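You operate a simulated robot arm through the tools that you are given. There is no shell and no other tool. Be economical: measure what you need, move in short steps, check, and stop when the job is done.

Carry out the task below with a simulated two-armed robot. There is one attempt and no reset: what you move stays moved.

Task
Empty the cylinder into the blue tin and seat it again.
Fine: the cylinder goes back into its socket; close that tin; the stopper ends on the bench.

Only the result counts: the job must be done as asked and must still hold three seconds after the hand-in. Knocking over, shifting, dropping, spilling or breaking anything else fails it. A push-on lid holds only when it is set on centred and level and pressed home; a screw cap is set on level and turned clockwise until tight.

Robot
Two 7-joint arms with fingered hands on one trunk that stands fixed in place. Base frame: the origin is at the foot of the trunk, x ahead of it, y to its left, z up; the work surface is at about z = 850. Lengths are in mm, angles in rad, forces in N, time in s.
The left shoulder is at [70, 172, 1252], the right one opposite. Payload 5 kg a hand.
Tool frame (each hand has its own): the origin (TCP) lies between the finger pads and is the grasp point; the fingertips stand 43 mm ahead of it; z points along the fingers, y is the line along which they close. Largest opening 144 mm; the body of the gripper starts 50 mm behind the TCP. The gripper is a hand of 5 fingers: y runs from the thumb to the fingers, the wrist lies at [-21, -124, -221] in the tool frame, and closing takes about 1.5 s.
Orientation is told as [roll, pitch, yaw] about the base's x, y, z axes, in that order, counted from this pose: with the fingers straight down and the wrist toward the robot, the tool's x, y and z point along [0, 1, 0], [1, 0, 0] and [0, 0, -1] of the base frame.

Tools
- The arms move only by the tool servo_tool. It takes "left_rows", "right_rows" or both (then of equal length, played together; a hand with none holds still); each is a list of rows, each a list of 3 entries, a list of its own where there are three numbers: the shift along the base's x, y, z in units of 500 mm (1.0 is 500 mm), then the turn, a rotation vector about the base's x, y, z in units of 45 degrees (1.0 is 45 degrees), then the gripper command, from -1 (shut) to 1 (fully open), values between in proportion. In form: [[[dx, dy, dz], [wx, wy, wz], claw], ...]. A call has 1 to 12 rows; each row is the pose to reach, as a shift and turn from the pose commanded when the call began. A call with a number of a shift or a turn outside -1 to 1 is refused whole. Rows are played at 5 a second. More than 50 mm and 0.15 rad between two rows, or a gripper value outside its range, and nothing of the call is played. Where a pose cannot be reached the arm comes as near as it can. A force on the tool above 50 N (or 10 N above the force at the start of the call, whichever is more), or a blocked arm, ends the call early, and 0.2 s more pass. The fingers move at their own pace (about 45 mm/s each) and stop on an object; they squeeze with about 31 N. The grip force told is the motor's: it shows also when the fingers shut on nothing. Time passes only in rows, and 0.2 s behind the last, so rows that repeat a pose let the fingers close. The reply holds the time, the measured pose of the TCP, the force on the tool along the base axes, the opening and the grip force, in the units named above and with some noise, with the torque about the TCP (base axes, N m) and any sound that the robot's microphone picked up.
- Cameras (640 x 400 px; columns grow to the right, rows downward): "scene" is now at [142.7, -2.2, 1497.3]; the picture's right is [-0.05, -1.00, 0.00], its down [-0.49, 0.02, -0.87] and it looks along [0.87, -0.04, -0.49] (base axes); focal length 236 px, centre (320, 200). "left" rides on the left gripper at [-86, -109, -168] in its tool frame; the picture's right is [-0.80, -0.28, 0.53], its down [0.54, -0.73, 0.42] and it looks along [0.27, 0.63, 0.73] (tool axes); focal length 275 px, centre (320, 200). "right" rides on the right gripper at [86, -108, -168] in its tool frame; the picture's right is [-0.80, 0.28, -0.53], its down [-0.54, -0.73, 0.42] and it looks along [-0.27, 0.63, 0.73] (tool axes); focal length 275 px, centre (320, 200). There is no depth. A picture from a camera that has moved, and an enlarged one, comes with that camera's place and axes in the base frame and with its lens.
- camera(camera): a new picture of that camera. No time passes.
- lift_body(by): slides the trunk up (or, below 0, down) by that many mm; the arms and the scene camera ride with it, the base frame stays. It gives what a move gives, with no picture.
- grasp_type(shape, hand): the hand has 5 fingers and takes this shape, open, in about a second: jaw (thumb against the fingers, like two jaws); tri (thumb and two fingers); tip (a fingertip pinch); poke (one finger out to press); point (the index stretched); flat (the hand flat); cup (the hand cupped); fist (a fist). The gripper value then closes the fingers along that shape, each until it touches; the sizes above hold for jaw. It gives what a move gives, with no picture.
- pan_tilt(pan, tilt): turns the head with the scene camera to pan (to the left, within 1.501 rad either way) and tilt (down, from -0.506 to 1.204), counted from straight ahead of the robot. It gives what a move gives.
- close_up(camera, box): a new picture of the part [left, top, right, bottom] of that camera's present view, enlarged. No time passes.
- finish_job(): hands the job in; it is judged then, once.

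Work in short steps. Places have to be worked out from the pictures, the camera data and where the tool is seen: move nearer, look again, correct. Check each grasp and each placing, and mend what went wrong. You have 120 turns and 86 pictures in all, those below and enlarged ones among them. Open the grippers and draw the arms clear of the work before you hand the job in, unless the task says otherwise; then end with one line.

The tools are called after "Call:" by a JSON object that holds its "name" and its "arguments". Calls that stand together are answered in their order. servo_tool: Moves the arms, as the interface text tells. Its arguments: {"type":"object","properties":{"left_rows":{"type":"array"},"right_rows":{"type":"array"}},"required":[]} The other tools are called the same way: lift_body (by) slides the trunk up or down; grasp_type (shape, hand) gives the hand a shape; pan_tilt (pan, tilt) turns the head that bears the scene camera; camera (camera) takes a picture; close_up (camera, box) takes an enlarged picture of a part of a camera's view; finish_job () hands the job in.

At the start:

```text
time_s: 0.0
left_tool_pos: [716.5, 423.0, 1318.1]
left_tcp_rot: [0.0, 0.001, 0.003]
left_wrist_force: [0.2, 0.8, 0.6]
left_wrist_torque: [0.0, 0.0, -0.01]
left_gripper_width: 143.6
left_finger_force: 0.0
left_shape: jaw
right_tool_pos: [750.3, -299.3, 1303.6]
right_tcp_rot: [-0.001, 0.0, 0.003]
right_wrist_force: [0.0, -0.1, 1.0]
right_wrist_torque: [0.0, -0.03, -0.04]
right_gripper_width: 143.5
right_finger_force: 0.0
right_shape: jaw
trunk travel left (down, up): [-350.0, 590.0]
head pan, tilt: [-0.045, 0.508]
```

scene: 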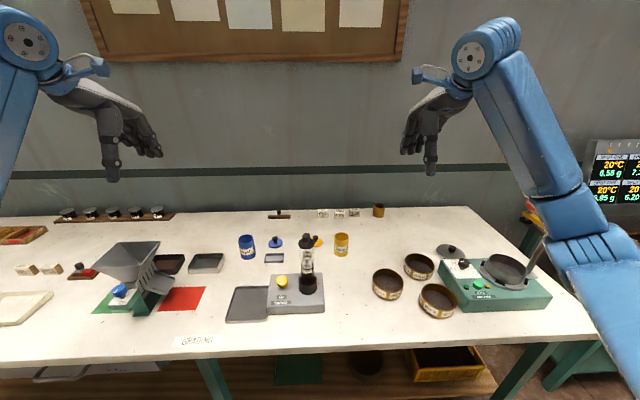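
right: 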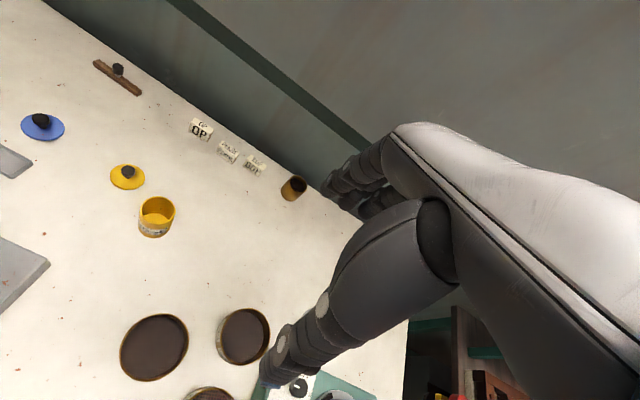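
left: 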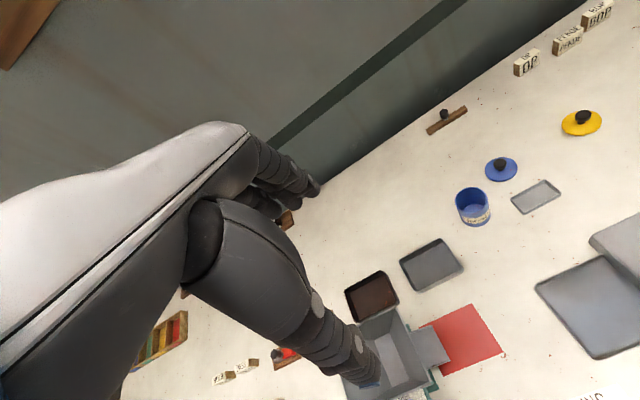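

I'll take enlarged views of the cylinder device and the tins to understand the layout.

Call:
{"name": "close_up", "arguments": {"camera": "scene", "box": [220, 220, 370, 330]}}

Call:
{"name": "pan_tilt", "arguments": {"pan": 0.0, "tilt": 0.75}}

```text
3.64 times, centred on (295, 275) of scene
camera zoom: at [142.7, -2.2, 1497.3], right [-0.05, -1.0, 0.0], down [-0.49, 0.02, -0.87], along [0.87, -0.04, -0.49], focal length 857 px, centre (411, -73)
```

zoom: 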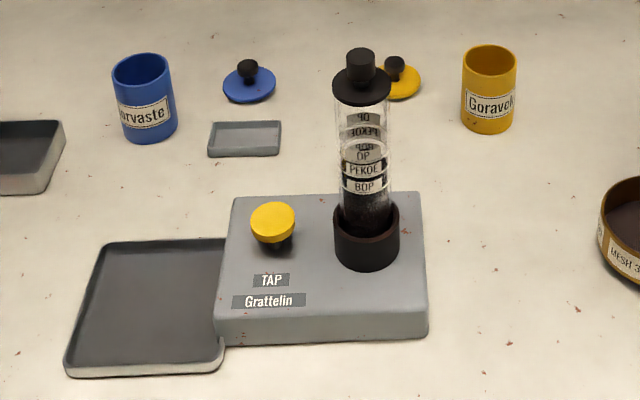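

```text
time_s: 0.8
left_tool_pos: [718.1, 424.0, 1318.4]
left_tcp_rot: [-0.001, 0.0, 0.002]
left_wrist_force: [0.4, 0.2, -0.1]
left_wrist_torque: [-0.03, 0.01, -0.01]
left_gripper_width: 143.7
left_finger_force: 0.0
left_shape: jaw
right_tool_pos: [751.3, -299.3, 1303.0]
right_tcp_rot: [0.0, 0.002, 0.001]
right_wrist_force: [0.0, 0.3, 0.1]
right_wrist_torque: [-0.02, 0.01, -0.01]
right_gripper_width: 143.7
right_finger_force: 0.0
right_shape: jaw
trunk travel left (down, up): [-350.0, 590.0]
head pan, tilt: [0.0, 0.75]
```

The cylinder stands in a tapper socket around (644, 12); the blue tin is near (855, 247). I zoom in with the tilted head to refine this.

Call:
{"name": "camera", "arguments": {"camera": "scene"}}

Call:
{"name": "close_up", "arguments": {"camera": "scene", "box": [240, 130, 368, 210]}}

```text
81 pictures are left
camera scene: at [134.8, 2.0, 1476.1], right [0.0, -1.0, 0.0], down [-0.68, 0.0, -0.73], along [0.73, 0.0, -0.68], focal length 236 px, centre (320, 200)
```

scene: 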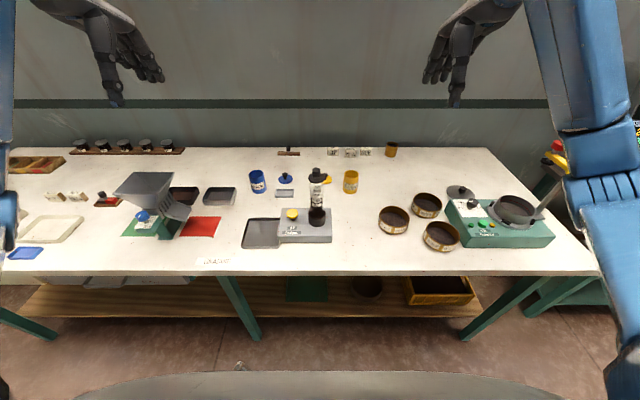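

```text
5.00 times, centred on (304, 170) of scene
camera zoom: at [134.8, 2.0, 1476.1], right [0.0, -1.0, 0.0], down [-0.68, 0.0, -0.73], along [0.73, 0.0, -0.68], focal length 1179 px, centre (400, 350)
```

zoom: 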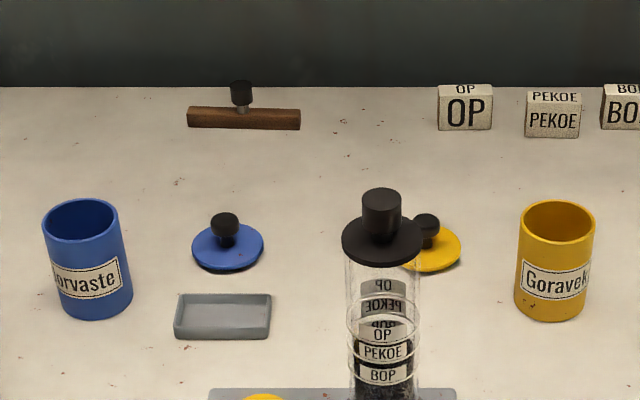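

The tin rim is at about z 934, the lid at about (929, 149), and the stopper top at about z 1108. I start turning the left hand so its palm faces right, while bringing it down.

Call:
{"name": "servo_tool", "arguments": {"left_rows": [[[-0.02, -0.03, -0.06], [-0.166, 0, 0], 1], [[-0.04, -0.06, -0.12], [-0.333, 0, 0], 1], [[-0.06, -0.09, -0.18], [-0.5, 0, 0], 1], [[-0.08, -0.12, -0.24], [-0.666, 0, 0], 1], [[-0.11, -0.15, -0.3], [-0.833, 0, 0], 1], [[-0.146, -0.18, -0.36], [-1, 0, 0], 1]]}}

Call:
{"name": "servo_tool", "arguments": {"left_rows": [[[0, -0.02, -0.03], [-0.166, 0, 0], 1], [[0, -0.04, -0.06], [-0.333, 0, 0], 1], [[0, -0.06, -0.1], [-0.5, 0, 0], 1], [[0, -0.08, -0.14], [-0.666, 0, 0], 1], [[0, -0.1, -0.18], [-0.833, 0, 0], 1], [[0, -0.12, -0.2], [-1, 0, 0], 1], [[0, -0.12, -0.2], [-1, 0, 0], 1]]}}

Call:
{"name": "camera", "arguments": {"camera": "left"}}

Call:
{"name": "camera", "arguments": {"camera": "scene"}}

```text
time_s: 2.2
left_tool_pos: [642.5, 334.2, 1139.9]
left_tcp_rot: [-0.788, 0.001, 0.001]
left_wrist_force: [-0.5, -0.1, -0.2]
left_wrist_torque: [0.02, 0.0, 0.01]
left_gripper_width: 143.7
left_finger_force: 0.0
left_shape: jaw
right_tool_pos: [749.0, -298.1, 1304.8]
right_tcp_rot: [-0.001, 0.0, 0.001]
right_wrist_force: [0.4, 0.1, 0.3]
right_wrist_torque: [-0.02, -0.01, 0.01]
right_gripper_width: 143.6
right_finger_force: 0.1
right_shape: jaw
trunk travel left (down, up): [-350.0, 590.0]
head pan, tilt: [0.0, 0.75]
```

```text
time_s: 3.8
left_tool_pos: [643.2, 274.1, 1037.4]
left_tcp_rot: [-1.573, 0.002, 0.0]
left_wrist_force: [0.1, 0.3, 0.0]
left_wrist_torque: [-0.01, -0.02, 0.02]
left_gripper_width: 143.5
left_finger_force: 0.1
left_shape: jaw
right_tool_pos: [750.0, -299.7, 1304.6]
right_tcp_rot: [0.001, -0.001, 0.002]
right_wrist_force: [-0.7, -0.4, -0.1]
right_wrist_torque: [-0.02, -0.03, 0.03]
right_gripper_width: 143.2
right_finger_force: 0.1
right_shape: jaw
trunk travel left (down, up): [-350.0, 590.0]
head pan, tilt: [0.0, 0.75]
```

```text
79 pictures are left
camera left: at [535.3, 443.3, 1124.2], right [-0.28, -0.53, 0.8], down [-0.73, -0.42, -0.54], along [0.63, -0.73, -0.27], focal length 275 px, centre (320, 200)
```

left: 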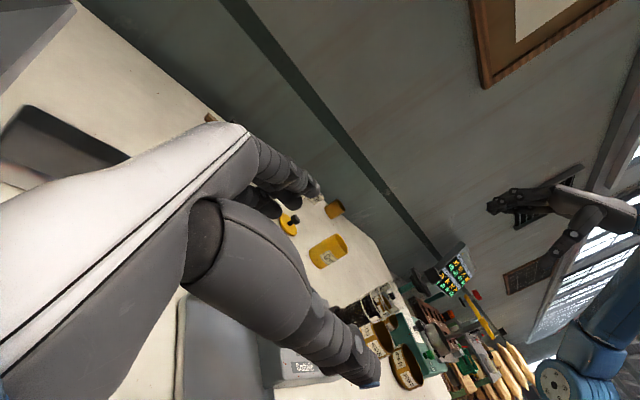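

```text
78 pictures are left
camera scene: at [134.5, 2.4, 1476.1], right [0.0, -1.0, 0.0], down [-0.68, 0.0, -0.73], along [0.73, 0.0, -0.68], focal length 236 px, centre (320, 200)
```

scene: 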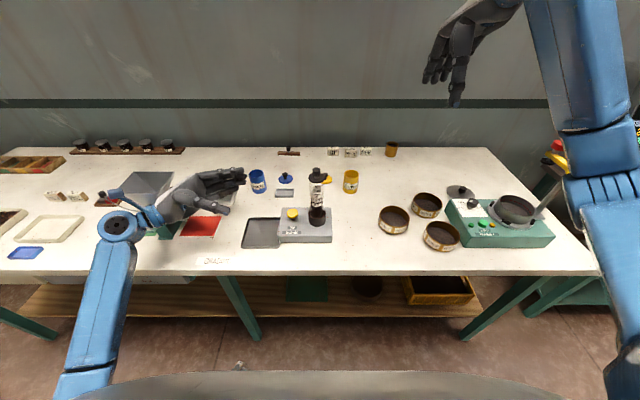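

The hand is turned. I zoom the left camera to locate the cylinder from this side.

Call:
{"name": "close_up", "arguments": {"camera": "left", "box": [300, 260, 460, 360]}}

Call:
{"name": "close_up", "arguments": {"camera": "scene", "box": [140, 150, 340, 275]}}

```text
4.00 times, centred on (380, 310) of left
camera zoom: at [535.3, 443.3, 1124.2], right [-0.28, -0.53, 0.8], down [-0.73, -0.42, -0.54], along [0.63, -0.73, -0.27], focal length 1101 px, centre (80, -240)
```

zoom: 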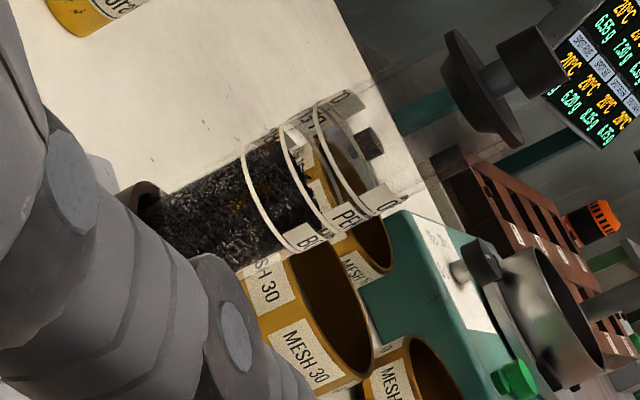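

```text
3.20 times, centred on (240, 212) of scene
camera zoom: at [134.5, 2.4, 1476.1], right [0.0, -1.0, 0.0], down [-0.68, 0.0, -0.73], along [0.73, 0.0, -0.68], focal length 754 px, centre (576, 160)
```

zoom: 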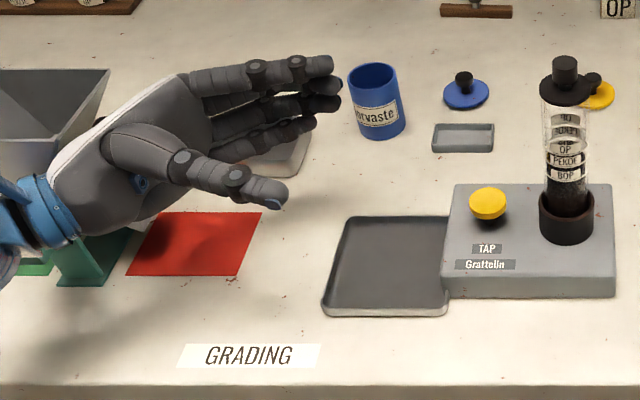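

Triangulating both views puts the cylinder axis at about (663, 12), with the flange at z≈1070 and the knob top at about 1092. I bring the left hand closer at z≈1005, stopping short, and check.

Call:
{"name": "servo_tool", "arguments": {"left_rows": [[[0.02, -0.08, -0.03], [0, 0, 0], 1], [[0.04, -0.16, -0.06], [0, 0, 0], 1], [[0.04, -0.25, -0.064], [0, 0, 0], 1], [[0.04, -0.3, -0.064], [0, 0, 0], 1], [[0.04, -0.3, -0.064], [0, 0, 0], 1]]}}

Call:
{"name": "close_up", "arguments": {"camera": "scene", "box": [200, 150, 360, 250]}}

Call:
{"name": "camera", "arguments": {"camera": "left"}}

```text
time_s: 5.0
left_tool_pos: [663.8, 123.2, 1006.7]
left_tcp_rot: [-1.571, 0.003, -0.001]
left_wrist_force: [0.2, 0.1, 0.0]
left_wrist_torque: [0.03, -0.02, 0.0]
left_gripper_width: 143.5
left_finger_force: 0.0
left_shape: jaw
right_tool_pos: [749.9, -298.7, 1304.1]
right_tcp_rot: [0.0, 0.0, 0.002]
right_wrist_force: [-0.6, -0.4, 0.5]
right_wrist_torque: [-0.05, 0.0, 0.0]
right_gripper_width: 143.4
right_finger_force: 0.0
right_shape: jaw
trunk travel left (down, up): [-350.0, 590.0]
head pan, tilt: [0.0, 0.75]
```

```text
4.00 times, centred on (280, 200) of scene
camera zoom: at [134.6, 2.4, 1476.1], right [0.0, -1.0, 0.0], down [-0.68, 0.0, -0.73], along [0.73, 0.0, -0.68], focal length 943 px, centre (480, 200)
```

zoom: 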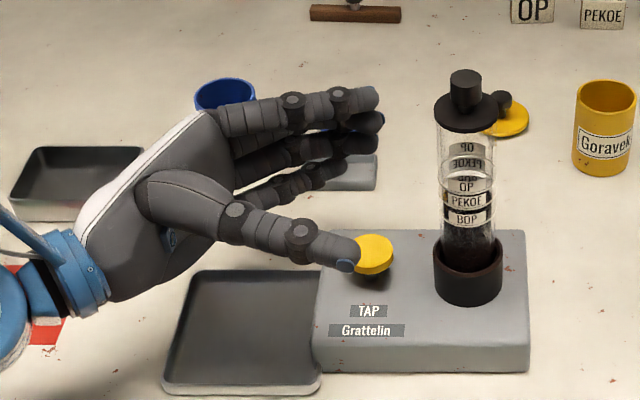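

```text
74 pictures are left
camera left: at [556.3, 292.1, 1092.6], right [-0.28, -0.53, 0.8], down [-0.73, -0.42, -0.54], along [0.63, -0.73, -0.27], focal length 275 px, centre (320, 200)
```

left: 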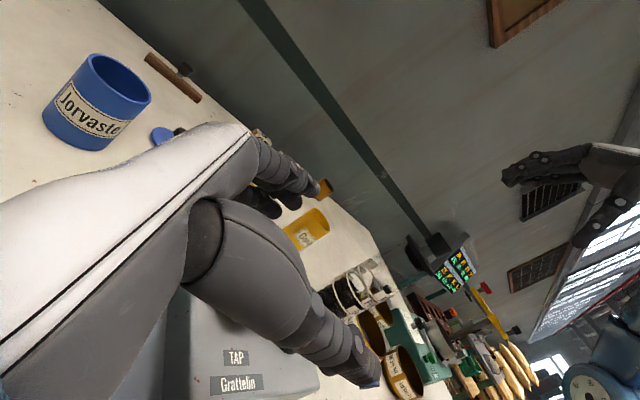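

The cylinder lies in line between thumb and fingers. I advance to the axis and look before closing.

Call:
{"name": "servo_tool", "arguments": {"left_rows": [[[0, -0.06, 0], [0, 0, 0], 1], [[0, -0.12, 0], [0, 0, 0], 1], [[0, -0.17, 0], [0, 0, 0], 1], [[0, -0.21, 0], [0, 0, 0], 1], [[0, -0.21, 0], [0, 0, 0], 1]]}}

Call:
{"name": "close_up", "arguments": {"camera": "scene", "box": [200, 150, 360, 250]}}

Call:
{"name": "close_up", "arguments": {"camera": "left", "box": [200, 150, 440, 400]}}

```text
time_s: 6.2
left_tool_pos: [661.8, 17.7, 1007.4]
left_tcp_rot: [-1.57, -0.002, 0.0]
left_wrist_force: [0.1, 0.7, -0.2]
left_wrist_torque: [0.02, 0.01, 0.01]
left_gripper_width: 143.8
left_finger_force: 0.1
left_shape: jaw
right_tool_pos: [750.3, -298.7, 1303.6]
right_tcp_rot: [-0.001, -0.001, 0.001]
right_wrist_force: [0.0, 0.5, -0.1]
right_wrist_torque: [-0.02, 0.01, -0.02]
right_gripper_width: 143.7
right_finger_force: 0.1
right_shape: jaw
trunk travel left (down, up): [-350.0, 590.0]
head pan, tilt: [0.0, 0.75]
```

```text
4.00 times, centred on (280, 200) of scene
camera zoom: at [134.6, 2.4, 1476.1], right [0.0, -1.0, 0.0], down [-0.68, 0.0, -0.73], along [0.73, 0.0, -0.68], focal length 943 px, centre (480, 200)
```

zoom: 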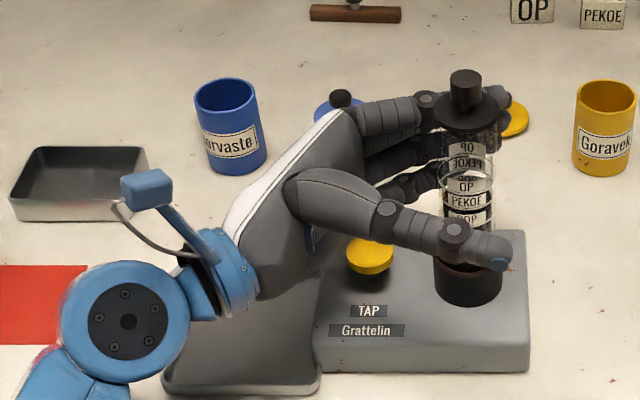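

```text
1.60 times, centred on (320, 275) of left
camera zoom: at [556.1, 187.6, 1093.9], right [-0.28, -0.53, 0.8], down [-0.73, -0.42, -0.54], along [0.63, -0.73, -0.27], focal length 440 px, centre (320, 80)
```

zoom: 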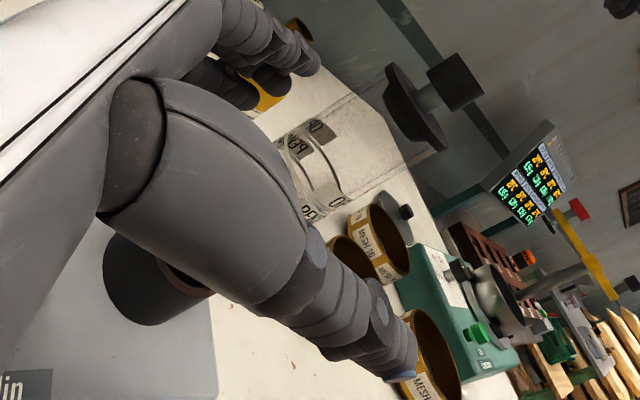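

Geometry agrees: axis (662.7, 12), flange 1067, knob top 1090. I close the left hand on the glass.

Call:
{"name": "servo_tool", "arguments": {"left_rows": [[[0, -0.01, 0], [0, 0, 0], 0.3], [[0, -0.01, 0], [0, 0, 0], 0], [[0, -0.01, 0], [0, 0, 0], -0.5], [[0, -0.01, 0], [0, 0, 0], -1], [[0, -0.01, 0], [0, 0, 0], -1], [[0, -0.01, 0], [0, 0, 0], -1], [[0, -0.01, 0], [0, 0, 0], -1], [[0, -0.01, 0], [0, 0, 0], -1], [[0, -0.01, 0], [0, 0, 0], -1]]}}

Call:
{"name": "grasp_type", "arguments": {"hand": "right", "shape": "tip"}}

Call:
{"name": "close_up", "arguments": {"camera": "scene", "box": [200, 150, 360, 250]}}

Call:
{"name": "camera", "arguments": {"camera": "right"}}

```text
time_s: 8.2
left_tool_pos: [663.0, 13.8, 1007.5]
left_tcp_rot: [-1.57, 0.003, 0.001]
left_wrist_force: [0.3, -2.0, 1.4]
left_wrist_torque: [-0.14, -0.12, -0.02]
left_gripper_width: 21.3
left_finger_force: 31.0
left_shape: jaw
right_tool_pos: [749.9, -299.0, 1305.0]
right_tcp_rot: [0.001, -0.001, 0.001]
right_wrist_force: [0.2, 0.4, 0.0]
right_wrist_torque: [0.0, -0.02, -0.02]
right_gripper_width: 143.7
right_finger_force: 0.0
right_shape: jaw
trunk travel left (down, up): [-350.0, 590.0]
head pan, tilt: [0.0, 0.75]
```

```text
time_s: 9.1
left_tool_pos: [664.2, 13.7, 1007.3]
left_tcp_rot: [-1.571, 0.001, -0.001]
left_wrist_force: [0.1, -2.7, 2.9]
left_wrist_torque: [-0.12, -0.12, 0.0]
left_gripper_width: 21.5
left_finger_force: 31.2
left_shape: jaw
right_tool_pos: [749.7, -299.6, 1304.2]
right_tcp_rot: [0.002, 0.0, 0.002]
right_wrist_force: [0.3, -0.1, -0.4]
right_wrist_torque: [0.02, -0.02, 0.01]
right_gripper_width: 144.1
right_finger_force: 0.1
right_shape: tip
trunk travel left (down, up): [-350.0, 590.0]
head pan, tilt: [0.0, 0.75]
```

```text
4.00 times, centred on (280, 200) of scene
camera zoom: at [134.6, 1.6, 1476.1], right [0.0, -1.0, 0.0], down [-0.68, 0.0, -0.73], along [0.73, 0.0, -0.68], focal length 943 px, centre (480, 200)
```

zoom: 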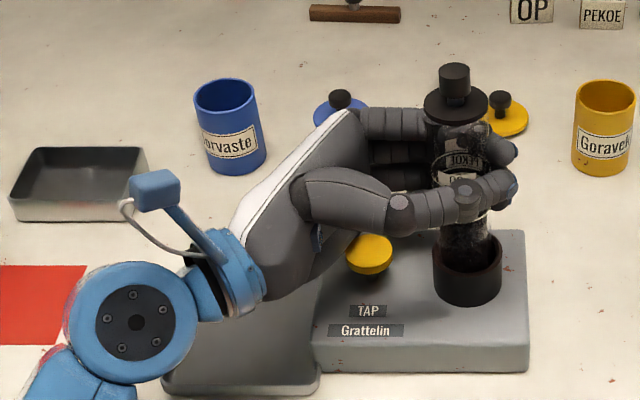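

```text
70 pictures are left
camera right: at [642.1, -213.6, 1472.6], right [0.28, -0.8, 0.53], down [-0.73, -0.54, -0.42], along [0.63, -0.27, -0.73], focal length 275 px, centre (320, 200)
```

right: 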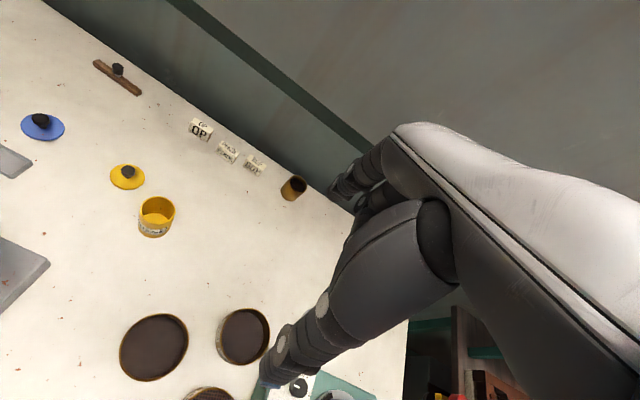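

The grip holds, but the top was pulled about 8 mm left, toward the palm. I shift the hand right a little to straighten the cylinder.

Call:
{"name": "servo_tool", "arguments": {"left_rows": [[[0, -0.006, 0], [0, 0, 0], -1], [[0, -0.012, 0], [0, 0, 0], -1], [[0, -0.012, 0], [0, 0, 0], -1]]}}

Call:
{"name": "close_up", "arguments": {"camera": "scene", "box": [240, 150, 368, 230]}}

Call:
{"name": "close_up", "arguments": {"camera": "left", "box": [200, 150, 440, 400]}}

```text
time_s: 9.9
left_tool_pos: [664.2, 6.2, 1006.6]
left_tcp_rot: [-1.57, 0.003, 0.0]
left_wrist_force: [-0.4, -0.4, 1.1]
left_wrist_torque: [-0.02, -0.09, 0.0]
left_gripper_width: 21.6
left_finger_force: 31.0
left_shape: jaw
right_tool_pos: [750.0, -298.3, 1304.5]
right_tcp_rot: [0.0, 0.002, 0.002]
right_wrist_force: [-0.2, 0.5, 0.6]
right_wrist_torque: [-0.01, 0.01, -0.01]
right_gripper_width: 143.7
right_finger_force: 0.2
right_shape: tip
trunk travel left (down, up): [-350.0, 590.0]
head pan, tilt: [0.0, 0.75]
```

```text
5.00 times, centred on (304, 190) of scene
camera zoom: at [134.6, 2.0, 1476.1], right [0.0, -1.0, 0.0], down [-0.68, 0.0, -0.73], along [0.73, 0.0, -0.68], focal length 1179 px, centre (400, 250)
```

zoom: 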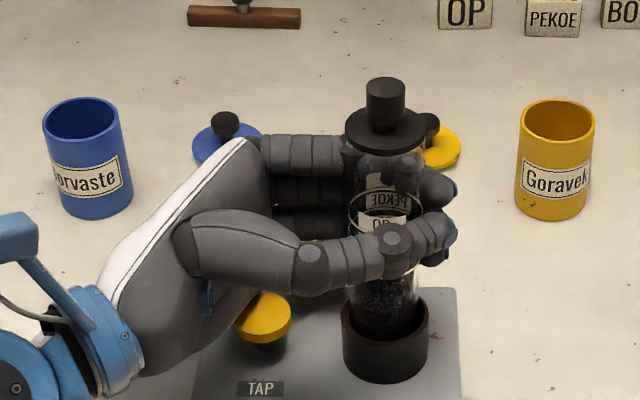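

```text
1.60 times, centred on (320, 275) of left
camera zoom: at [556.4, 176.7, 1093.2], right [-0.28, -0.53, 0.8], down [-0.73, -0.42, -0.54], along [0.63, -0.73, -0.27], focal length 440 px, centre (320, 80)
```

zoom: 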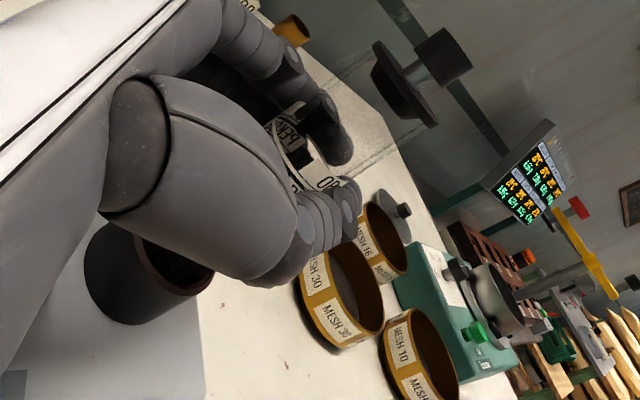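

The cylinder is upright again. I bring the right hand (tip pinch) above the stopper.

Call:
{"name": "servo_tool", "arguments": {"right_rows": [[[-0.02, 0.08, -0.02], [0, 0, 0], 1], [[-0.04, 0.16, -0.04], [0, 0, 0], 1], [[-0.06, 0.24, -0.06], [0, 0, 0], 1], [[-0.08, 0.32, -0.08], [0, 0, 0], 0.6], [[-0.1, 0.4, -0.11], [0, 0, 0], 0.3], [[-0.12, 0.48, -0.15], [0, 0, 0], 0], [[-0.14, 0.55, -0.19], [0, 0, 0], 0], [[-0.164, 0.616, -0.21], [0, 0, 0], 0], [[-0.164, 0.616, -0.21], [0, 0, 0], 0]]}}

Call:
{"name": "close_up", "arguments": {"camera": "scene", "box": [240, 60, 400, 220]}}

Call:
{"name": "camera", "arguments": {"camera": "right"}}

Call:
{"name": "camera", "arguments": {"camera": "left"}}

```text
time_s: 11.9
left_tool_pos: [664.6, 7.4, 1005.1]
left_tcp_rot: [-1.57, 0.002, 0.0]
left_wrist_force: [0.9, -0.2, 2.3]
left_wrist_torque: [-0.03, -0.07, -0.02]
left_gripper_width: 21.7
left_finger_force: 30.9
left_shape: jaw
right_tool_pos: [667.8, 7.1, 1199.3]
right_tcp_rot: [0.0, -0.001, -0.001]
right_wrist_force: [0.3, -1.6, -0.3]
right_wrist_torque: [0.03, 0.03, 0.04]
right_gripper_width: 72.5
right_finger_force: 0.0
right_shape: tip
trunk travel left (down, up): [-350.0, 590.0]
head pan, tilt: [0.0, 0.75]
```

```text
2.50 times, centred on (320, 140) of scene
camera zoom: at [134.8, 0.7, 1476.1], right [0.0, -1.0, 0.0], down [-0.68, 0.0, -0.73], along [0.73, 0.0, -0.68], focal length 589 px, centre (320, 350)
```

zoom: 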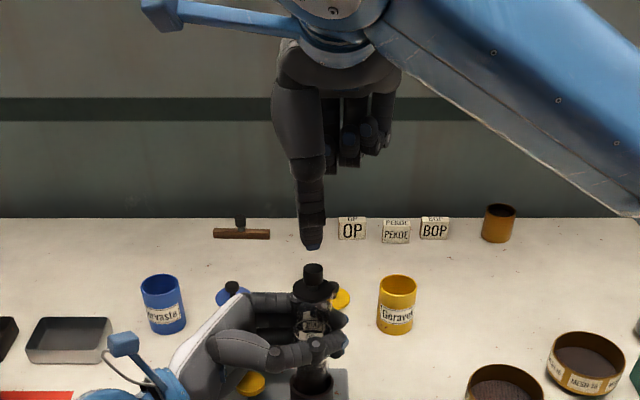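

```text
66 pictures are left
camera right: at [560.6, 93.2, 1368.2], right [0.28, -0.8, 0.53], down [-0.73, -0.54, -0.42], along [0.63, -0.27, -0.73], focal length 275 px, centre (320, 200)
```

right: 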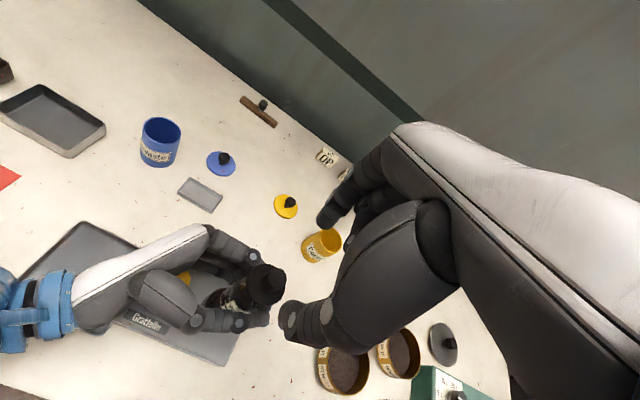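

```text
65 pictures are left
camera left: at [556.5, 175.8, 1093.3], right [-0.28, -0.53, 0.8], down [-0.73, -0.42, -0.54], along [0.63, -0.73, -0.27], focal length 275 px, centre (320, 200)
```

left: 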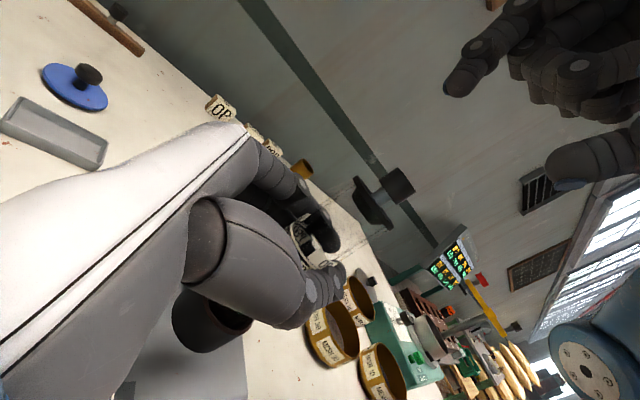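

Fingertips are about 43 mm below the right TCP and centred over the knob. I descend so the tips sit just above the flange.

Call:
{"name": "servo_tool", "arguments": {"right_rows": [[[0, 0.002, -0.05], [0, 0, 0], 0], [[0, 0.003, -0.1], [0, 0, 0], 0], [[0, 0.004, -0.15], [0, 0, 0], 0], [[0, 0.004, -0.16], [0, 0, 0], 0], [[0, 0.004, -0.16], [0, 0, 0], 0]]}}

Call:
{"name": "close_up", "arguments": {"camera": "left", "box": [300, 50, 540, 250]}}

Call:
{"name": "close_up", "arguments": {"camera": "scene", "box": [260, 110, 388, 190]}}

```text
time_s: 13.1
left_tool_pos: [664.0, 7.7, 1006.6]
left_tcp_rot: [-1.571, 0.001, 0.0]
left_wrist_force: [1.5, -0.3, 2.2]
left_wrist_torque: [-0.09, -0.07, -0.04]
left_gripper_width: 21.7
left_finger_force: 31.2
left_shape: jaw
right_tool_pos: [669.0, 10.8, 1119.4]
right_tcp_rot: [0.0, 0.001, 0.002]
right_wrist_force: [0.0, 0.7, 0.5]
right_wrist_torque: [0.04, 0.02, 0.0]
right_gripper_width: 72.4
right_finger_force: 0.0
right_shape: tip
trunk travel left (down, up): [-350.0, 590.0]
head pan, tilt: [0.0, 0.75]
```

```text
2.00 times, centred on (420, 150) of left
camera zoom: at [556.5, 176.7, 1093.2], right [-0.28, -0.53, 0.8], down [-0.73, -0.42, -0.54], along [0.63, -0.73, -0.27], focal length 551 px, centre (120, 300)
```

zoom: 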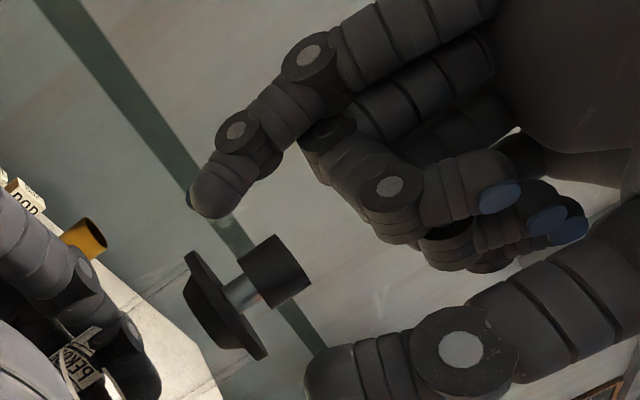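

```text
5.00 times, centred on (324, 150) of scene
camera zoom: at [134.7, 1.9, 1476.1], right [0.0, -1.0, 0.0], down [-0.68, 0.0, -0.73], along [0.73, 0.0, -0.68], focal length 1179 px, centre (300, 450)
```

zoom: 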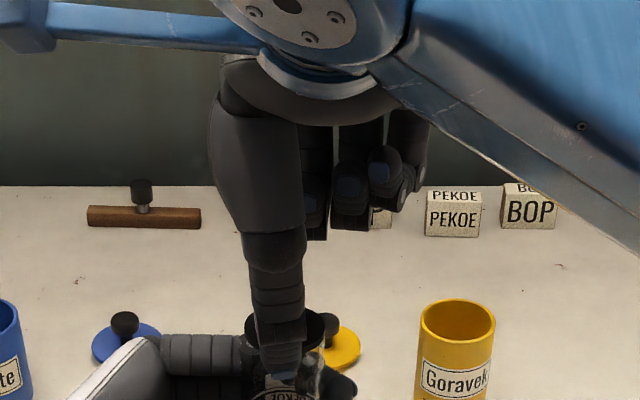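

The tips are level with the knob. I lower 3 mm and close the pinch.

Call:
{"name": "servo_tool", "arguments": {"right_rows": [[[0, -0.002, -0.006], [0, 0, 0], 0], [[0, -0.002, -0.006], [0, 0, 0], -0.3], [[0, -0.002, -0.006], [0, 0, 0], -0.6], [[0, -0.002, -0.006], [0, 0, 0], -1], [[0, -0.002, -0.006], [0, 0, 0], -1], [[0, -0.002, -0.006], [0, 0, 0], -1], [[0, -0.002, -0.006], [0, 0, 0], -1]]}}

Call:
{"name": "close_up", "arguments": {"camera": "left", "box": [300, 50, 540, 250]}}

```text
time_s: 14.7
left_tool_pos: [664.2, 6.7, 1006.8]
left_tcp_rot: [-1.57, 0.001, 0.0]
left_wrist_force: [1.0, -1.0, 1.0]
left_wrist_torque: [-0.09, -0.08, 0.04]
left_gripper_width: 21.7
left_finger_force: 31.1
left_shape: jaw
right_tool_pos: [668.3, 9.9, 1117.2]
right_tcp_rot: [-0.001, 0.002, 0.001]
right_wrist_force: [0.4, 0.6, 0.3]
right_wrist_torque: [0.02, -0.02, -0.02]
right_gripper_width: 16.4
right_finger_force: 30.9
right_shape: tip
trunk travel left (down, up): [-350.0, 590.0]
head pan, tilt: [0.0, 0.75]
```

```text
2.00 times, centred on (420, 150) of left
camera zoom: at [556.5, 176.6, 1093.2], right [-0.28, -0.53, 0.8], down [-0.73, -0.42, -0.54], along [0.63, -0.73, -0.27], focal length 551 px, centre (120, 300)
```

zoom: 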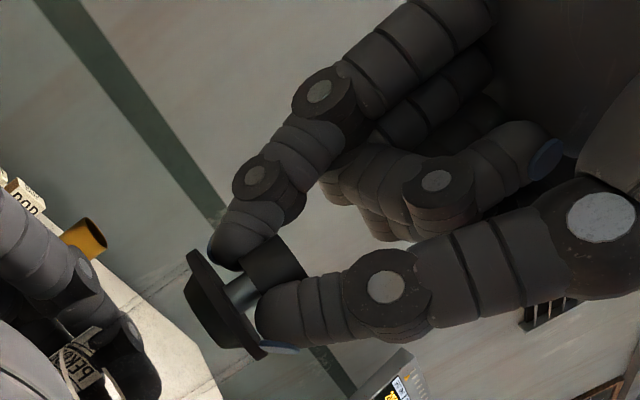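

The pinch holds the knob well. I pull the stopper straight up slowly while the left hand holds the glass.

Call:
{"name": "servo_tool", "arguments": {"right_rows": [[[0, 0, 0.008], [0, 0, 0], -1], [[0, 0, 0.016], [0, 0, 0], -1], [[0, 0, 0.03], [0, 0, 0], -1], [[0, 0, 0.05], [0, 0, 0], -1], [[0, 0, 0.08], [0, 0, 0], -1], [[0, 0, 0.12], [0, 0, 0], -1], [[0, 0, 0.16], [0, 0, 0], -1], [[0, 0, 0.2], [0, 0, 0], -1]]}}

Call:
{"name": "camera", "arguments": {"camera": "left"}}

Call:
{"name": "camera", "arguments": {"camera": "scene"}}

```text
time_s: 16.5
left_tool_pos: [663.7, 8.3, 1007.3]
left_tcp_rot: [-1.569, 0.003, 0.0]
left_wrist_force: [1.0, -0.9, 1.1]
left_wrist_torque: [-0.08, -0.1, 0.01]
left_gripper_width: 21.6
left_finger_force: 30.8
left_shape: jaw
right_tool_pos: [667.6, 9.0, 1217.5]
right_tcp_rot: [-0.001, 0.001, 0.002]
right_wrist_force: [-0.4, -0.8, -0.1]
right_wrist_torque: [0.03, 0.0, 0.01]
right_gripper_width: 16.5
right_finger_force: 30.8
right_shape: tip
trunk travel left (down, up): [-350.0, 590.0]
head pan, tilt: [0.0, 0.75]
```

```text
61 pictures are left
camera left: at [556.2, 176.7, 1093.2], right [-0.28, -0.53, 0.8], down [-0.73, -0.42, -0.54], along [0.63, -0.73, -0.27], focal length 275 px, centre (320, 200)
```

left: 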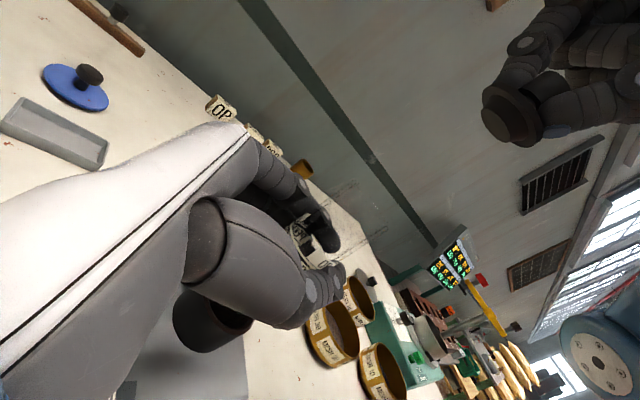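

```text
60 pictures are left
camera scene: at [134.3, 2.0, 1476.1], right [0.0, -1.0, 0.0], down [-0.68, 0.0, -0.73], along [0.73, 0.0, -0.68], focal length 236 px, centre (320, 200)
```

scene: 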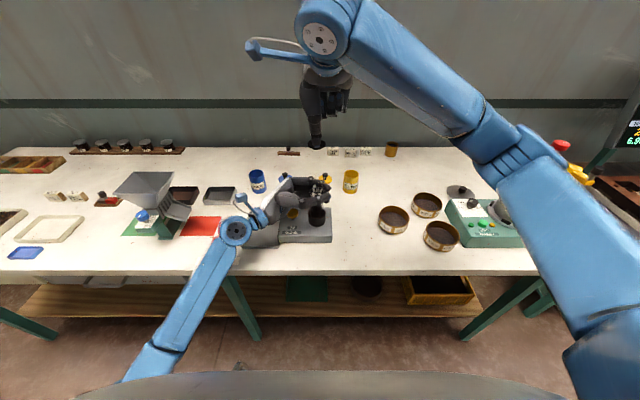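

The stopper is out cleanly. I carry it right to free bench near (700, -115) and lower partway.

Call:
{"name": "servo_tool", "arguments": {"right_rows": [[[0.01, -0.08, 0], [0, 0, 0], -1], [[0.03, -0.16, 0], [0, 0, 0], -1], [[0.065, -0.248, -0.02], [0, 0, 0], -1], [[0.065, -0.248, -0.11], [0, 0, 0], -1], [[0.065, -0.248, -0.2], [0, 0, 0], -1], [[0.065, -0.248, -0.29], [0, 0, 0], -1], [[0.065, -0.248, -0.38], [0, 0, 0], -1], [[0.065, -0.248, -0.47], [0, 0, 0], -1], [[0.065, -0.248, -0.54], [0, 0, 0], -1], [[0.065, -0.248, -0.54], [0, 0, 0], -1]]}}

Call:
{"name": "camera", "arguments": {"camera": "right"}}

Call:
{"name": "close_up", "arguments": {"camera": "scene", "box": [270, 130, 430, 250]}}

```text
time_s: 18.7
left_tool_pos: [664.3, 8.3, 1007.3]
left_tcp_rot: [-1.57, 0.001, -0.002]
left_wrist_force: [0.5, -0.8, 1.1]
left_wrist_torque: [-0.08, -0.05, 0.02]
left_gripper_width: 21.5
left_finger_force: 31.2
left_shape: jaw
right_tool_pos: [700.3, -112.9, 946.2]
right_tcp_rot: [0.002, 0.001, 0.004]
right_wrist_force: [0.0, -0.1, -0.4]
right_wrist_torque: [0.01, 0.0, -0.01]
right_gripper_width: 16.4
right_finger_force: 31.5
right_shape: tip
trunk travel left (down, up): [-350.0, 590.0]
head pan, tilt: [0.0, 0.75]
```

```text
59 pictures are left
camera right: at [592.5, -28.3, 1114.9], right [0.28, -0.8, 0.53], down [-0.72, -0.54, -0.42], along [0.63, -0.27, -0.73], focal length 275 px, centre (320, 200)
```

right: 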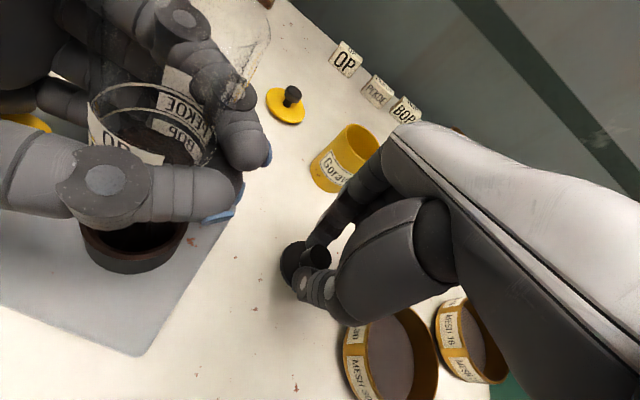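

```text
3.33 times, centred on (350, 190) of scene
camera zoom: at [134.6, 1.9, 1476.1], right [0.0, -1.0, 0.0], down [-0.68, 0.0, -0.73], along [0.73, 0.0, -0.68], focal length 786 px, centre (220, 233)
```

zoom: 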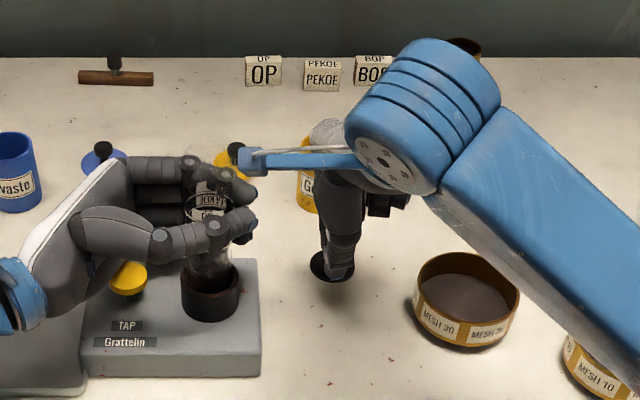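

Stopper is hanging upright over clear bench. I lower gently toward contact.

Call:
{"name": "servo_tool", "arguments": {"right_rows": [[[0, 0, -0.03], [0, 0, 0], -1], [[0, 0, -0.056], [0, 0, 0], -1], [[0, 0, -0.064], [0, 0, 0], -1]]}}

Call:
{"name": "close_up", "arguments": {"camera": "right", "box": [240, 200, 380, 320]}}

```text
time_s: 19.5
left_tool_pos: [663.3, 8.2, 1006.6]
left_tcp_rot: [-1.572, 0.002, 0.0]
left_wrist_force: [0.0, -1.2, 0.4]
left_wrist_torque: [-0.1, -0.09, 0.0]
left_gripper_width: 21.7
left_finger_force: 30.8
left_shape: jaw
right_tool_pos: [700.8, -115.5, 914.0]
right_tcp_rot: [0.0, 0.0, 0.002]
right_wrist_force: [0.9, 0.7, -0.4]
right_wrist_torque: [0.02, -0.02, 0.01]
right_gripper_width: 16.3
right_finger_force: 31.3
right_shape: tip
trunk travel left (down, up): [-350.0, 590.0]
head pan, tilt: [0.0, 0.75]
```

```text
3.33 times, centred on (310, 260) of right
camera zoom: at [592.2, -28.3, 1082.6], right [0.28, -0.8, 0.53], down [-0.73, -0.54, -0.42], along [0.63, -0.27, -0.73], focal length 918 px, centre (353, 0)
```

zoom: 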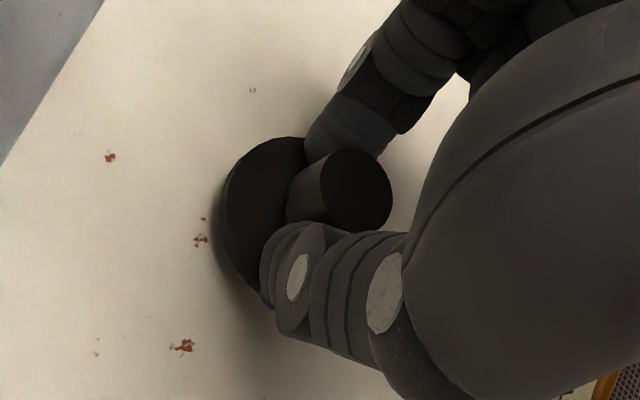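

Call:
{"name": "servo_tool", "arguments": {"right_rows": [[[0, 0, -0.006], [0, 0, 0], -1], [[0, 0, -0.01], [0, 0, 0], -1], [[0, 0, -0.01], [0, 0, 0], -1]]}}

```text
time_s: 20.3
left_tool_pos: [663.9, 8.8, 1007.3]
left_tcp_rot: [-1.57, 0.002, 0.0]
left_wrist_force: [0.9, -0.6, 1.4]
left_wrist_torque: [-0.12, -0.08, -0.04]
left_gripper_width: 21.9
left_finger_force: 31.0
left_shape: jaw
right_tool_pos: [700.9, -113.7, 910.9]
right_tcp_rot: [0.0, -0.001, 0.001]
right_wrist_force: [0.0, 0.4, -0.1]
right_wrist_torque: [0.0, 0.01, 0.01]
right_gripper_width: 16.4
right_finger_force: 30.5
right_shape: tip
trunk travel left (down, up): [-350.0, 590.0]
head pan, tilt: [0.0, 0.75]
```

No contact yet at 910; I continue in 2–3 mm steps.

Call:
{"name": "servo_tool", "arguments": {"right_rows": [[[0, 0, -0.005], [0, 0, 0], -1], [[0, 0, -0.01], [0, 0, 0], -1], [[0, 0, -0.01], [0, 0, 0], -1]]}}

Call:
{"name": "close_up", "arguments": {"camera": "right", "box": [240, 200, 380, 320]}}

```text
time_s: 21.1
left_tool_pos: [662.0, 8.8, 1008.3]
left_tcp_rot: [-1.571, -0.001, 0.0]
left_wrist_force: [1.2, -1.3, -1.0]
left_wrist_torque: [-0.12, -0.11, -0.01]
left_gripper_width: 21.6
left_finger_force: 31.3
left_shape: jaw
right_tool_pos: [701.0, -113.2, 906.9]
right_tcp_rot: [-0.001, -0.004, 0.003]
right_wrist_force: [-0.7, -0.1, 14.6]
right_wrist_torque: [-0.02, -0.05, 0.04]
right_gripper_width: 16.9
right_finger_force: 30.7
right_shape: tip
trunk travel left (down, up): [-350.0, 590.0]
head pan, tilt: [0.0, 0.75]
```

```text
3.33 times, centred on (310, 260) of right
camera zoom: at [591.7, -28.1, 1074.1], right [0.28, -0.8, 0.53], down [-0.72, -0.54, -0.43], along [0.63, -0.27, -0.73], focal length 918 px, centre (353, 0)
```

zoom: 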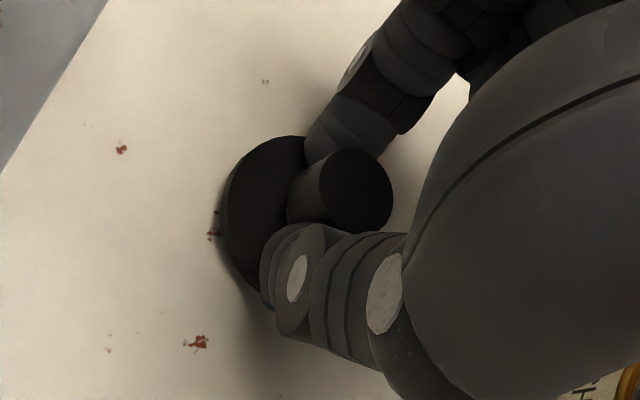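

Contact: 14.6 N. I open the right hand partway, then rise well above and draw clear.

Call:
{"name": "servo_tool", "arguments": {"right_rows": [[[0, 0, 0.003], [0, 0, 0], -0.5], [[0, 0, 0.003], [0, 0, 0], 0], [[0, 0, 0.003], [0, 0, 0], 0.2], [[0, 0, 0.003], [0, 0, 0], 0.2], [[0, 0, 0.003], [0, 0, 0], 0.2], [[0, 0, 0.05], [0, 0, 0], 0.2], [[0, 0, 0.14], [0, 0, 0], 0.2], [[0, 0, 0.23], [0, 0, 0], 0.2]]}}

Call:
{"name": "servo_tool", "arguments": {"right_rows": [[[0, -0.04, 0.08], [0, 0, 0], 0.2], [[0, -0.08, 0.16], [0, 0, 0], 0.2], [[0, -0.16, 0.23], [0, 0, 0], 0.2], [[0, -0.24, 0.3], [0, 0, 0], 0.2], [[0, -0.33, 0.36], [0, 0, 0], 0.2], [[0, -0.4, 0.4], [0, 0, 0], 0.2]]}}

Call:
{"name": "camera", "arguments": {"camera": "scene"}}

Call:
{"name": "close_up", "arguments": {"camera": "scene", "box": [230, 140, 390, 240]}}

```text
time_s: 22.9
left_tool_pos: [663.8, 7.6, 1006.8]
left_tcp_rot: [-1.571, 0.001, -0.001]
left_wrist_force: [1.0, -1.0, 0.8]
left_wrist_torque: [-0.13, -0.07, 0.05]
left_gripper_width: 21.6
left_finger_force: 30.8
left_shape: jaw
right_tool_pos: [699.9, -116.0, 1018.2]
right_tcp_rot: [-0.001, 0.003, 0.0]
right_wrist_force: [0.4, -0.1, 0.1]
right_wrist_torque: [0.01, 0.04, -0.02]
right_gripper_width: 86.3
right_finger_force: 0.0
right_shape: tip
trunk travel left (down, up): [-350.0, 590.0]
head pan, tilt: [0.0, 0.75]
```

```text
refused: row 3 steps farther than a row can; nothing moved
```

```text
55 pictures are left
camera scene: at [134.5, 2.5, 1476.0], right [0.0, -1.0, 0.0], down [-0.68, 0.0, -0.73], along [0.73, 0.0, -0.68], focal length 236 px, centre (320, 200)
```

scene: 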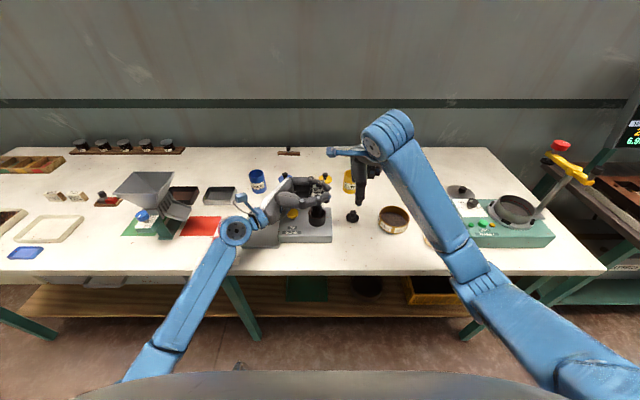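

```text
4.00 times, centred on (310, 190) of scene
camera zoom: at [134.5, 2.5, 1476.0], right [0.0, -1.0, 0.0], down [-0.68, 0.0, -0.73], along [0.73, 0.0, -0.68], focal length 943 px, centre (360, 240)
```

zoom: 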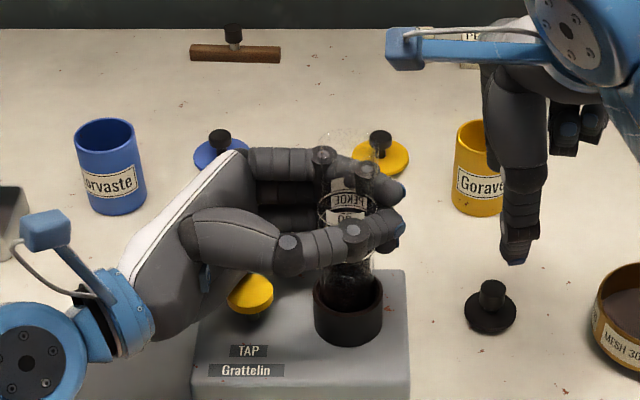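

The stopper stands safely on the bench. I draw the right arm further away and lift the cylinder straight out of its socket.

Call:
{"name": "servo_tool", "arguments": {"left_rows": [[[0, 0, 0.02], [0, 0, 0], -1], [[0, 0, 0.04], [0, 0, 0], -1], [[0, 0, 0.06], [0, 0, 0], -1], [[0, 0, 0.1], [0, 0, 0], -1], [[0, 0, 0.15], [0, 0, 0], -1], [[0, 0, 0.2], [0, 0, 0], -1], [[0, 0, 0.24], [0, 0, 0], -1], [[0, 0, 0.24], [0, 0, 0], -1]], "right_rows": [[[0, 0, 0.08], [0, 0, 0], 0.2], [[0, -0.04, 0.15], [0, 0, 0], 0.2], [[0, -0.09, 0.2], [0, 0, 0], 0.2], [[0, -0.15, 0.25], [0, 0, 0], 0.2], [[0, -0.21, 0.3], [0, 0, 0], 0.2], [[0, -0.28, 0.35], [0, 0, 0], 0.2], [[0, -0.35, 0.4], [0, 0, 0], 0.2], [[0, -0.35, 0.4], [0, 0, 0], 0.2]]}}

Call:
{"name": "camera", "arguments": {"camera": "left"}}

Call:
{"name": "close_up", "arguments": {"camera": "scene", "box": [230, 140, 390, 240]}}

```text
time_s: 24.7
left_tool_pos: [663.4, 8.7, 1127.1]
left_tcp_rot: [-1.572, 0.002, 0.0]
left_wrist_force: [-0.2, 0.0, -1.3]
left_wrist_torque: [0.01, 0.0, -0.01]
left_gripper_width: 21.5
left_finger_force: 31.3
left_shape: jaw
right_tool_pos: [700.8, -289.0, 1220.3]
right_tcp_rot: [-0.001, 0.001, 0.002]
right_wrist_force: [0.2, 0.5, -0.6]
right_wrist_torque: [-0.02, 0.04, 0.0]
right_gripper_width: 86.0
right_finger_force: 0.1
right_shape: tip
trunk travel left (down, up): [-350.0, 590.0]
head pan, tilt: [0.0, 0.75]
```

```text
53 pictures are left
camera left: at [557.2, 178.0, 1212.3], right [-0.28, -0.53, 0.8], down [-0.73, -0.42, -0.54], along [0.63, -0.73, -0.27], focal length 275 px, centre (320, 200)
```

left: 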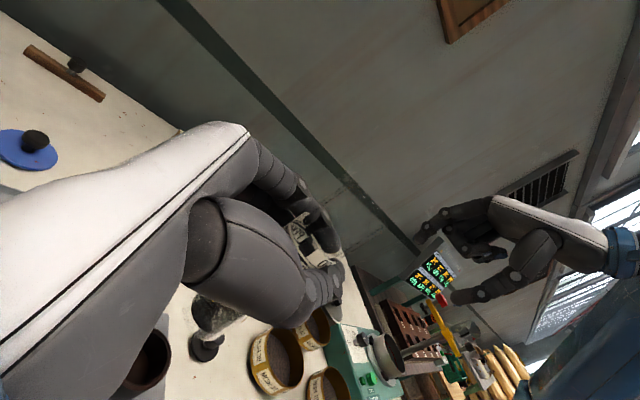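

```text
4.00 times, centred on (310, 190) of scene
camera zoom: at [135.4, 3.0, 1476.0], right [0.0, -1.0, 0.0], down [-0.68, 0.0, -0.73], along [0.73, 0.0, -0.68], focal length 943 px, centre (360, 240)
```

zoom: 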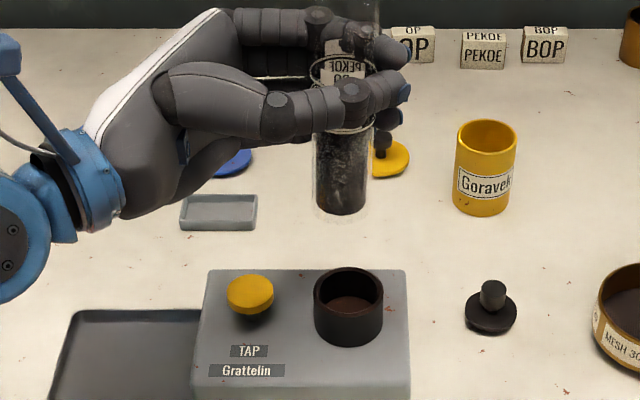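

The cylinder is free with no spill. I carry it toward the tin while tipping it 45°, stopping to its left and above to refine the tin position.

Call:
{"name": "servo_tool", "arguments": {"left_rows": [[[0.04, 0.066, 0], [0, 0, 0], -1], [[0.08, 0.132, 0], [0.1, 0, 0], -1], [[0.12, 0.198, 0], [0.22, 0, 0], -1], [[0.16, 0.264, 0], [0.34, 0, 0], -1], [[0.2, 0.33, 0], [0.46, 0, 0], -1], [[0.24, 0.396, 0], [0.58, 0, 0], -1], [[0.28, 0.462, 0], [0.7, 0, 0], -1], [[0.32, 0.528, 0], [0.8, 0, 0], -1], [[0.36, 0.594, 0], [0.9, 0, 0], -1], [[0.4, 0.66, 0], [1, 0, 0], -1], [[0.4, 0.66, 0], [1, 0, 0], -1]]}}

Call:
{"name": "camera", "arguments": {"camera": "left"}}

Call:
{"name": "camera", "arguments": {"camera": "scene"}}

```text
time_s: 27.1
left_tool_pos: [864.8, 337.5, 1126.9]
left_tcp_rot: [-0.785, 0.001, -0.001]
left_wrist_force: [-0.5, -0.8, -0.8]
left_wrist_torque: [-0.01, 0.01, 0.02]
left_gripper_width: 21.2
left_finger_force: 31.0
left_shape: jaw
right_tool_pos: [701.0, -289.8, 1219.3]
right_tcp_rot: [0.001, 0.0, 0.002]
right_wrist_force: [-0.2, -0.4, -0.3]
right_wrist_torque: [-0.01, -0.02, 0.01]
right_gripper_width: 85.9
right_finger_force: 0.0
right_shape: tip
trunk travel left (down, up): [-350.0, 590.0]
head pan, tilt: [0.0, 0.75]
```

```text
51 pictures are left
camera left: at [756.9, 396.9, 1306.2], right [-0.28, -0.94, 0.19], down [-0.73, 0.08, -0.68], along [0.63, -0.33, -0.71], focal length 275 px, centre (320, 200)
```

left: 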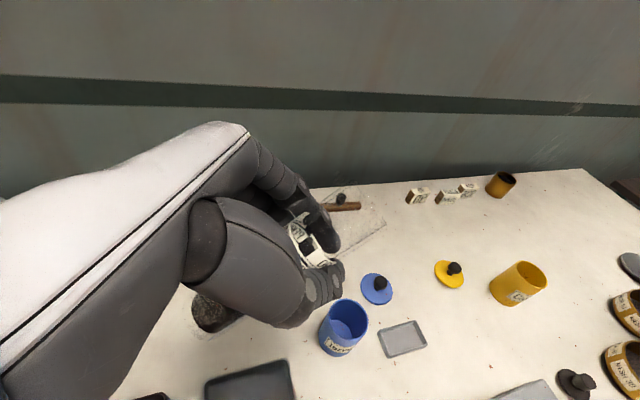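

```text
50 pictures are left
camera scene: at [134.6, 1.8, 1476.1], right [0.0, -1.0, 0.0], down [-0.68, 0.0, -0.73], along [0.73, 0.0, -0.68], focal length 236 px, centre (320, 200)
```

scene: 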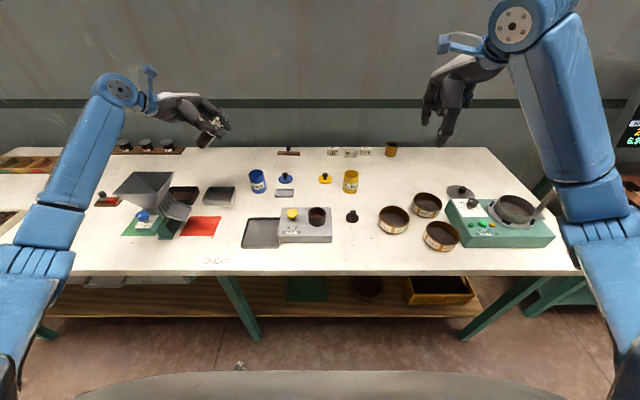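

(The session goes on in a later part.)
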